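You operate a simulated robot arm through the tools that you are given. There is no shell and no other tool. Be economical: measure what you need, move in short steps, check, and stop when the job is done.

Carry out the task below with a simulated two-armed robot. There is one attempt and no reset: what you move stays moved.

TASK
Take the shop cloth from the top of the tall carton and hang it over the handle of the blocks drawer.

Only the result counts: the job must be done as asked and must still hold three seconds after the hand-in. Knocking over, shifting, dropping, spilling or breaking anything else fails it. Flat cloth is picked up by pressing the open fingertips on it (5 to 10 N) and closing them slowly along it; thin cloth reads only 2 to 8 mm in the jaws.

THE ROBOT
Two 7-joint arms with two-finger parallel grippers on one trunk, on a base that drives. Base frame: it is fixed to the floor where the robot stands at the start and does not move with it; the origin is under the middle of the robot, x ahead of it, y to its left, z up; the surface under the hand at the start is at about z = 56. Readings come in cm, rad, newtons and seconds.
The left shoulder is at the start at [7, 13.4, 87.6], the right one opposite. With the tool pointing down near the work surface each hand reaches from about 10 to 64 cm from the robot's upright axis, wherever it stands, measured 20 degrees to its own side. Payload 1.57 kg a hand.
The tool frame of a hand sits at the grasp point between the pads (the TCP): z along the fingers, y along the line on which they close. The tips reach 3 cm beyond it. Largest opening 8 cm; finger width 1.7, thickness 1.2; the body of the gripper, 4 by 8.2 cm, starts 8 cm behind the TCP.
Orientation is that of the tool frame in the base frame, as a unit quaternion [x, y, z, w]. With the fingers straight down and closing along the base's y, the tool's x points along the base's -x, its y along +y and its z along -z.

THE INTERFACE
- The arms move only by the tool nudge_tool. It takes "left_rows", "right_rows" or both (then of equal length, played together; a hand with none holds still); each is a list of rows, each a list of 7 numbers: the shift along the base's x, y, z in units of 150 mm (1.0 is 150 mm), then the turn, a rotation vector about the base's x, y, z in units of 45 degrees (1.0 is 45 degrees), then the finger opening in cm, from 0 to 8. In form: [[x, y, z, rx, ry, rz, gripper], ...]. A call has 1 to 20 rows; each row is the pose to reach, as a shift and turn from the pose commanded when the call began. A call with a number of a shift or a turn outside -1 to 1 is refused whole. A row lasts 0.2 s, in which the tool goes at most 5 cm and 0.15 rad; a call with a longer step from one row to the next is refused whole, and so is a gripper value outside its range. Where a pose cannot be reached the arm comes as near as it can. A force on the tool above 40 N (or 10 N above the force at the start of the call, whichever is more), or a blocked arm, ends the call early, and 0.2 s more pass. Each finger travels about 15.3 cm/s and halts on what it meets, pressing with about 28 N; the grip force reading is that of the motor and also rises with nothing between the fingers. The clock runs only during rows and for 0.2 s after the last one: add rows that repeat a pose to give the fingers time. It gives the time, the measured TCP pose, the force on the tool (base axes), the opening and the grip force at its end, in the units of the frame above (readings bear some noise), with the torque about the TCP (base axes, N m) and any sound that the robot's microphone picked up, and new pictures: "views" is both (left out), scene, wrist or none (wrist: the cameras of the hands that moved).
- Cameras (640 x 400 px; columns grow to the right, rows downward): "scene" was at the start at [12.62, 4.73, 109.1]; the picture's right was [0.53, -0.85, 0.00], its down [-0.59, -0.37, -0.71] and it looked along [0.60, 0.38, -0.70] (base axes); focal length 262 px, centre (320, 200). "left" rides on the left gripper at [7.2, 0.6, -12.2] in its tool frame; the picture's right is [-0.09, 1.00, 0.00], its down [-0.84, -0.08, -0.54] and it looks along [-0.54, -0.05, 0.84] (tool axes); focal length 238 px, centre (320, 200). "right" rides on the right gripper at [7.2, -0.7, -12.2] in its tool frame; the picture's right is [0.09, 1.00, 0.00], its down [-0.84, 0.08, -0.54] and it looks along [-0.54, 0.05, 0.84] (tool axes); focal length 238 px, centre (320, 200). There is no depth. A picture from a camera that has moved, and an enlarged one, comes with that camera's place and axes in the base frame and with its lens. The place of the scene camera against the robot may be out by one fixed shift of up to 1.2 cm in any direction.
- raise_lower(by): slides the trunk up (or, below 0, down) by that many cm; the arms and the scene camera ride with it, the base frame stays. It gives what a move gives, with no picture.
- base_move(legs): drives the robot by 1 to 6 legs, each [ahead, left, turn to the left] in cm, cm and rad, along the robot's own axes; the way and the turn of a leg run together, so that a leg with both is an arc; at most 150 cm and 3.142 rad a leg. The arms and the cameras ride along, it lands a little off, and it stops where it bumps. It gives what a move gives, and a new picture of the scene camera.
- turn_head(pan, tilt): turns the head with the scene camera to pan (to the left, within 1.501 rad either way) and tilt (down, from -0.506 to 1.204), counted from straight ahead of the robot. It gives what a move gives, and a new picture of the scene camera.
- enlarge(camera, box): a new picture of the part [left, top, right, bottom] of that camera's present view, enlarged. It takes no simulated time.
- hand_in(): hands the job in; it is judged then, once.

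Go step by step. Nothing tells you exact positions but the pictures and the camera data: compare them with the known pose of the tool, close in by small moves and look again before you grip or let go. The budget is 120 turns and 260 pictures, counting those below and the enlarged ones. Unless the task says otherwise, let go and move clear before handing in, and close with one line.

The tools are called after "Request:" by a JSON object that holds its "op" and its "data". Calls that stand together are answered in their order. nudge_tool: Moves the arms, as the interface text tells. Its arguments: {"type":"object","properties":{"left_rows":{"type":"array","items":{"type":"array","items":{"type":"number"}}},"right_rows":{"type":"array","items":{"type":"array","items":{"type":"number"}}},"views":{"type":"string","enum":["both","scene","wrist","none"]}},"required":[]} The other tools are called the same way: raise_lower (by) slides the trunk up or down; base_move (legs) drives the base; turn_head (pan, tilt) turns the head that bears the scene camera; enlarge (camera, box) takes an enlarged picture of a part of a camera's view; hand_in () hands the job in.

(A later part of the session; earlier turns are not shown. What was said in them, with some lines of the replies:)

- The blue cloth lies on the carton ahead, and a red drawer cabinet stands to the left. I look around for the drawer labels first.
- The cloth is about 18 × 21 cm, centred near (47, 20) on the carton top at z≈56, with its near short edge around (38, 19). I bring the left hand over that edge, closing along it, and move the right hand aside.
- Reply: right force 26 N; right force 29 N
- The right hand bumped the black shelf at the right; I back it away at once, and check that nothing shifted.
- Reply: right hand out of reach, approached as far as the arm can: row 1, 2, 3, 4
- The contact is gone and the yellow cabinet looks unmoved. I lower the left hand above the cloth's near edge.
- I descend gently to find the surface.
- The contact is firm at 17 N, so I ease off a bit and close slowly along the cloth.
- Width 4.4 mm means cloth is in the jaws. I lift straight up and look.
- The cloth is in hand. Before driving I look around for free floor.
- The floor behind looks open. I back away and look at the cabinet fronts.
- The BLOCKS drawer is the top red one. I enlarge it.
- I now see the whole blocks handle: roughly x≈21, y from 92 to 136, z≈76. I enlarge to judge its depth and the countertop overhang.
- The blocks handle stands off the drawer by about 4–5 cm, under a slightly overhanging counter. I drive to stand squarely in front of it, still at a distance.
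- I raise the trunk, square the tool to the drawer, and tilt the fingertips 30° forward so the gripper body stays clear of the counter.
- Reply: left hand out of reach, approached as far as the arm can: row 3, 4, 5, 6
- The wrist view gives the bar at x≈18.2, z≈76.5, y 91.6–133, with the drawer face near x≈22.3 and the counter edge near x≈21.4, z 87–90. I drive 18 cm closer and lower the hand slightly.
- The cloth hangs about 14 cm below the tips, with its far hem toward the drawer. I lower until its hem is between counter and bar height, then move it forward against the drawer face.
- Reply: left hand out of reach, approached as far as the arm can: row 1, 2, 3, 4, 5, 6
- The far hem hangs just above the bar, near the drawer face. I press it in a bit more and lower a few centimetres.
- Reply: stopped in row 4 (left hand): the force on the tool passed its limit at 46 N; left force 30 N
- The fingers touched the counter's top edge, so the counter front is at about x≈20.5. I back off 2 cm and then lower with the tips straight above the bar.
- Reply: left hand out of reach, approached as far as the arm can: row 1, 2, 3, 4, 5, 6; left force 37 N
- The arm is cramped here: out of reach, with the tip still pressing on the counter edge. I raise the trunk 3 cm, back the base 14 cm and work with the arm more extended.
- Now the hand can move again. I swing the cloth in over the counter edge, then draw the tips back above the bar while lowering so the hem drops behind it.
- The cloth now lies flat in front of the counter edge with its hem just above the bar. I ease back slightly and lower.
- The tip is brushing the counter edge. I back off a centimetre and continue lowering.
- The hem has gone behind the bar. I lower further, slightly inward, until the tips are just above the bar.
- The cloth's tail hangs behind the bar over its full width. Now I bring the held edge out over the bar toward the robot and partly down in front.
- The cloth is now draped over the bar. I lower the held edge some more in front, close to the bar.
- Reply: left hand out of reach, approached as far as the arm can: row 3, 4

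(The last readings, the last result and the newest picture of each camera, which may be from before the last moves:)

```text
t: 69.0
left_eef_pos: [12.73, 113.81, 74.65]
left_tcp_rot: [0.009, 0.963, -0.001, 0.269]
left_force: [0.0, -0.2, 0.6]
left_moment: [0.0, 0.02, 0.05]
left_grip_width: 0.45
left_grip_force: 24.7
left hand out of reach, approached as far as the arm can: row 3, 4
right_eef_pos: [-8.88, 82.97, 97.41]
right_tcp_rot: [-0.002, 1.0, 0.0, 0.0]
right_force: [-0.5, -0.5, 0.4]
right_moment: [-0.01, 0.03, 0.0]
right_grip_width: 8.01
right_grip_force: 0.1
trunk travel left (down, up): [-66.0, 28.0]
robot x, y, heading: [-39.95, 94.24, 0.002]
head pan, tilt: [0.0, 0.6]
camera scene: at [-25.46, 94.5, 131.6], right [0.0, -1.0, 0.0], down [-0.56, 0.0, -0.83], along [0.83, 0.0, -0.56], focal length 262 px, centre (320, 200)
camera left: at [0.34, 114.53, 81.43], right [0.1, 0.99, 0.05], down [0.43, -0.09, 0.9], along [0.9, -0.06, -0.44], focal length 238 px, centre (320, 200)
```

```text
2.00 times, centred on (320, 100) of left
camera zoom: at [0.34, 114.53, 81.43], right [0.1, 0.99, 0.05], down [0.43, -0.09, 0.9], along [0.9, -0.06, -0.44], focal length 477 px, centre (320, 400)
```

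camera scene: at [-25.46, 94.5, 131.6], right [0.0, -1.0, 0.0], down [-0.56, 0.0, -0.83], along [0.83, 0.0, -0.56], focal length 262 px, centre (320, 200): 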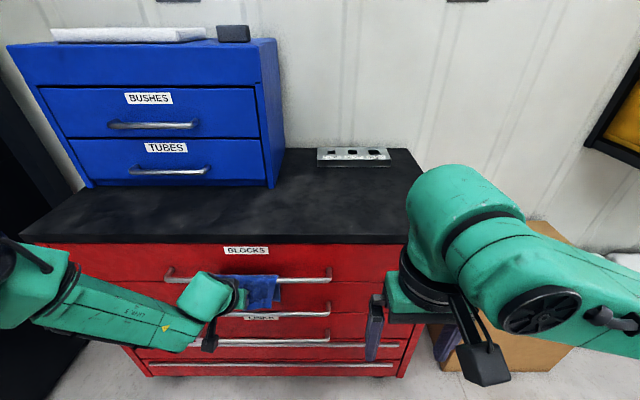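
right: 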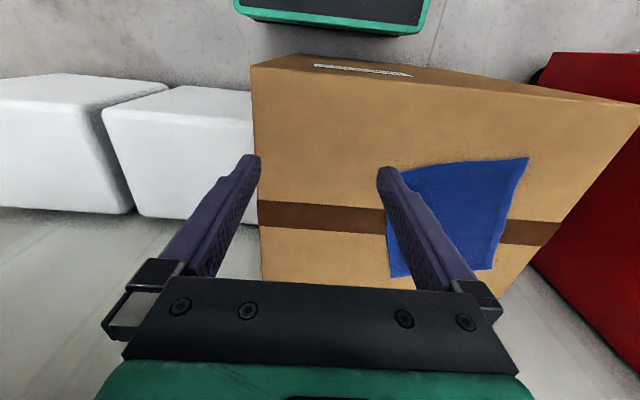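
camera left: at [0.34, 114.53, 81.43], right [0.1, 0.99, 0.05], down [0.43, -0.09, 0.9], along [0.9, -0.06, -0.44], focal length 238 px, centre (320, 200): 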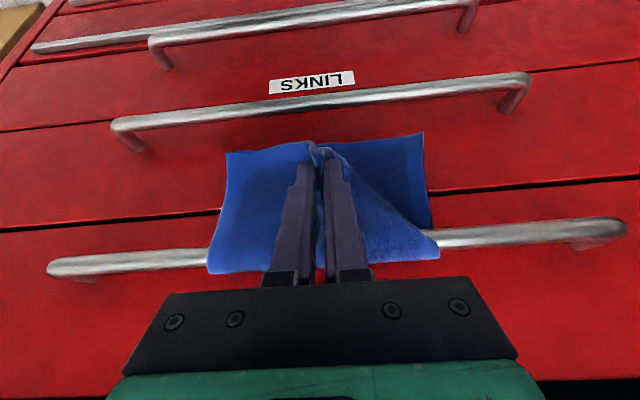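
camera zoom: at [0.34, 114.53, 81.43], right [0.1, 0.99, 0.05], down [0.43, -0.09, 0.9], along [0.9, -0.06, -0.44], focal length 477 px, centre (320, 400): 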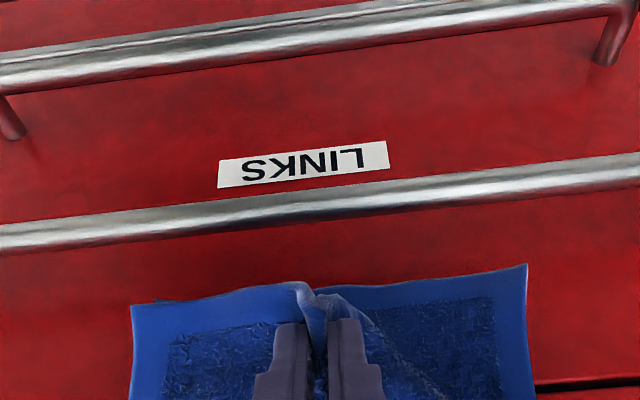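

It hangs evenly front and back. I open the fingers slowly.

Request:
{"op": "nudge_tool", "data": {"left_rows": [[0, 0, 0, 0, 0, 0, 0.6], [0, 0, 0, 0, 0, 0, 0.9], [0, 0, 0, 0, 0, 0, 1.3], [0, 0, 0, 0, 0, 0, 1.7], [0, 0, 0, 0, 0, 0, 2.1], [0, 0, 0, 0, 0, 0, 2.5], [0, 0, 0, 0, 0, 0, 2.5]]}}

Request:
{"op": "enlarge", "data": {"camera": "left", "box": [160, 80, 480, 280]}}

```text
t: 70.5
left_eef_pos: [12.78, 113.79, 74.62]
left_tcp_rot: [0.008, 0.963, -0.001, 0.269]
left_force: [-0.7, 0.3, 0.1]
left_moment: [0.0, -0.02, 0.01]
left_grip_width: 2.51
left_grip_force: 0.0
right_eef_pos: [-9.11, 82.89, 97.44]
right_tcp_rot: [-0.002, 1.0, 0.0, 0.0]
right_force: [0.5, 0.4, -0.2]
right_moment: [0.03, -0.03, 0.03]
right_grip_width: 8.02
right_grip_force: 0.0
trunk travel left (down, up): [-66.0, 28.0]
robot x, y, heading: [-40.39, 94.03, 0.006]
head pan, tilt: [0.0, 0.6]
camera scene: at [-25.44, 94.49, 131.6], right [0.0, -1.0, 0.0], down [-0.57, 0.0, -0.82], along [0.82, 0.0, -0.57], focal length 262 px, centre (320, 200)
camera left: at [0.35, 114.51, 81.44], right [0.1, 0.99, 0.05], down [0.43, -0.09, 0.9], along [0.9, -0.06, -0.44], focal length 238 px, centre (320, 200)
```

scene: 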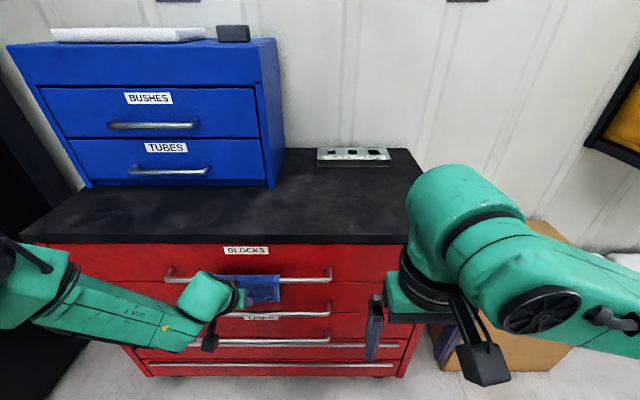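
left: 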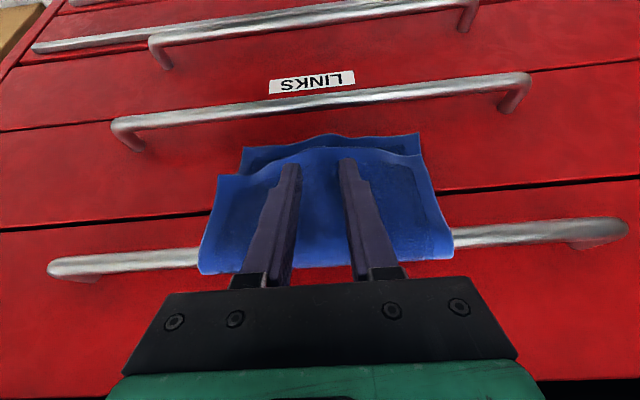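

```text
2.00 times, centred on (320, 180) of left
camera zoom: at [0.35, 114.51, 81.44], right [0.1, 0.99, 0.05], down [0.43, -0.09, 0.9], along [0.9, -0.06, -0.44], focal length 477 px, centre (320, 240)
```

zoom: 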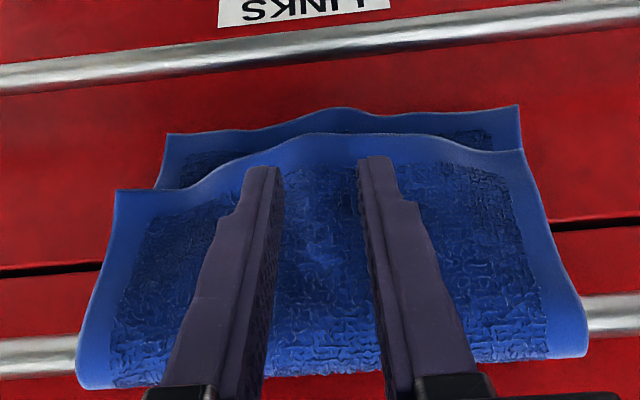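

The cloth is released and hangs nicely over the blocks handle. I back the whole robot straight away and check.

Request:
{"op": "base_move", "data": {"legs": [[-25, 0, 0]]}}

Request:
{"op": "nudge_tool", "data": {"left_rows": [[0, 0, 0, 0, 0, 0, 2.5], [0, 0, 0, 0, 0, 0, 2.5], [0, 0, 0, 0, 0, 0, 2.5], [0, 0, 0, 0, 0, 0, 2.5], [0, 0, 0, 0, 0, 0, 2.5], [0, 0, 0, 0, 0, 0, 2.5], [0, 0, 0, 0, 0, 0, 2.5], [0, 0, 0, 0, 0, 0, 2.5], [0, 0, 0, 0, 0, 0, 2.5], [0, 0, 0, 0, 0, 0, 2.5]]}}

Request:
{"op": "enlarge", "data": {"camera": "scene", "box": [150, 150, 390, 300]}}

```text
t: 72.4
left_eef_pos: [-12.65, 113.82, 74.56]
left_tcp_rot: [0.007, 0.963, -0.002, 0.269]
left_force: [-0.1, -0.3, 0.6]
left_moment: [-0.01, 0.0, 0.02]
left_grip_width: 2.5
left_grip_force: 0.0
right_eef_pos: [-34.4, 82.9, 97.49]
right_tcp_rot: [-0.003, 1.0, 0.0, 0.0]
right_force: [0.6, 0.3, -0.1]
right_moment: [-0.04, 0.0, 0.03]
right_grip_width: 8.0
right_grip_force: 0.2
trunk travel left (down, up): [-66.0, 28.0]
robot x, y, heading: [-65.51, 93.95, 0.008]
head pan, tilt: [0.0, 0.6]
camera scene: at [-50.88, 94.43, 131.59], right [0.0, -1.0, 0.0], down [-0.57, 0.0, -0.82], along [0.82, 0.0, -0.57], focal length 262 px, centre (320, 200)
```

scene: 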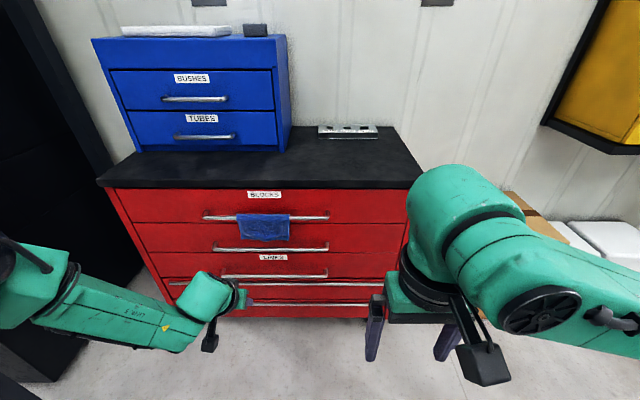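

```text
t: 74.6
left_eef_pos: [-12.57, 113.81, 74.58]
left_tcp_rot: [0.008, 0.963, -0.002, 0.269]
left_force: [-0.2, -0.8, -0.2]
left_moment: [0.01, -0.02, -0.01]
left_grip_width: 2.53
left_grip_force: 0.0
right_eef_pos: [-34.46, 82.92, 97.42]
right_tcp_rot: [-0.003, 1.0, 0.0, 0.001]
right_force: [-0.8, 0.2, -0.1]
right_moment: [0.01, 0.0, 0.01]
right_grip_width: 8.0
right_grip_force: 0.0
trunk travel left (down, up): [-66.0, 28.0]
robot x, y, heading: [-65.39, 94.18, 0.002]
head pan, tilt: [0.0, 0.6]
camera scene: at [-50.92, 94.42, 131.6], right [0.0, -1.0, 0.0], down [-0.57, 0.0, -0.82], along [0.82, 0.0, -0.57], focal length 262 px, centre (320, 200)
camera left: at [-25.17, 114.51, 81.44], right [0.09, 0.99, 0.05], down [0.43, -0.08, 0.9], along [0.9, -0.06, -0.44], focal length 238 px, centre (320, 200)
```

scene: 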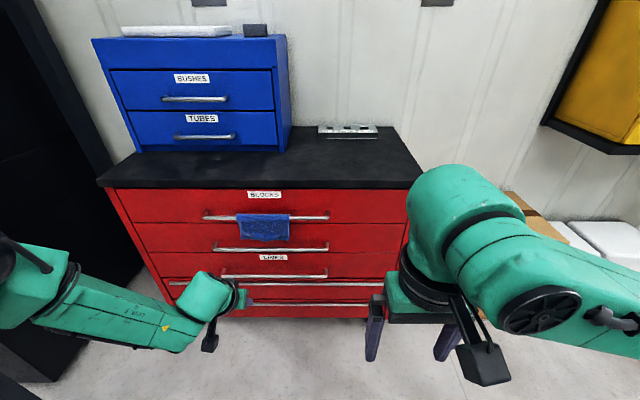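
left: 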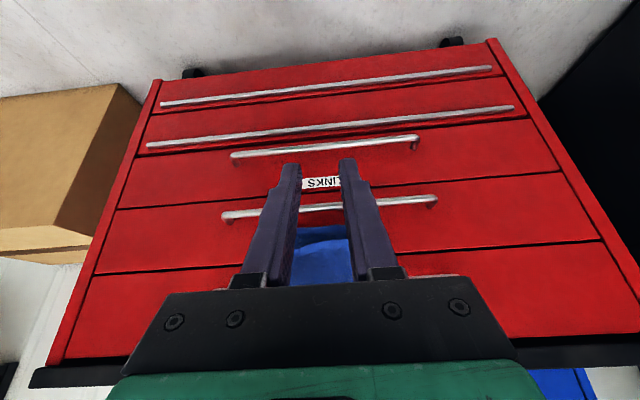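

```text
2.67 times, centred on (270, 225) of scene
camera zoom: at [-50.92, 94.42, 131.6], right [0.0, -1.0, 0.0], down [-0.57, 0.0, -0.82], along [0.82, 0.0, -0.57], focal length 700 px, centre (453, 133)
```

zoom: 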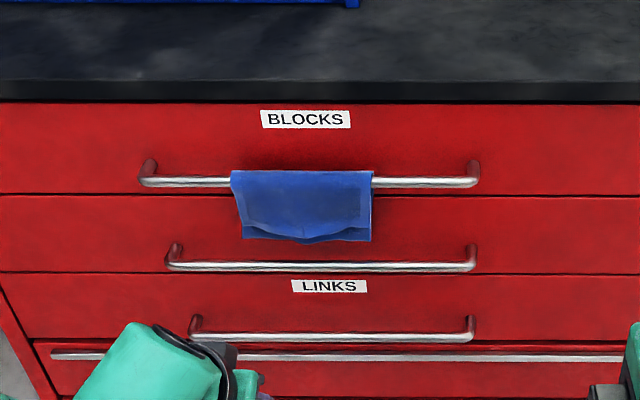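

The cloth hangs still over the BLOCKS handle, front and back, clear of the PINS handle. The drawers are closed, and the hand is clear.

Request:
{"op": "hand_in", "data": {}}

```text
The job is handed in.
```

The shop cloth is hanging over the handle of the BLOCKS drawer, front and back, and it was still there about four seconds after I let go; the hand is clear and the job is handed in. The right hand bumped the black shelf under the yellow cabinet early on, and the left fingers pressed the counter edge (46 N at most). Nothing looked moved in the pictures.
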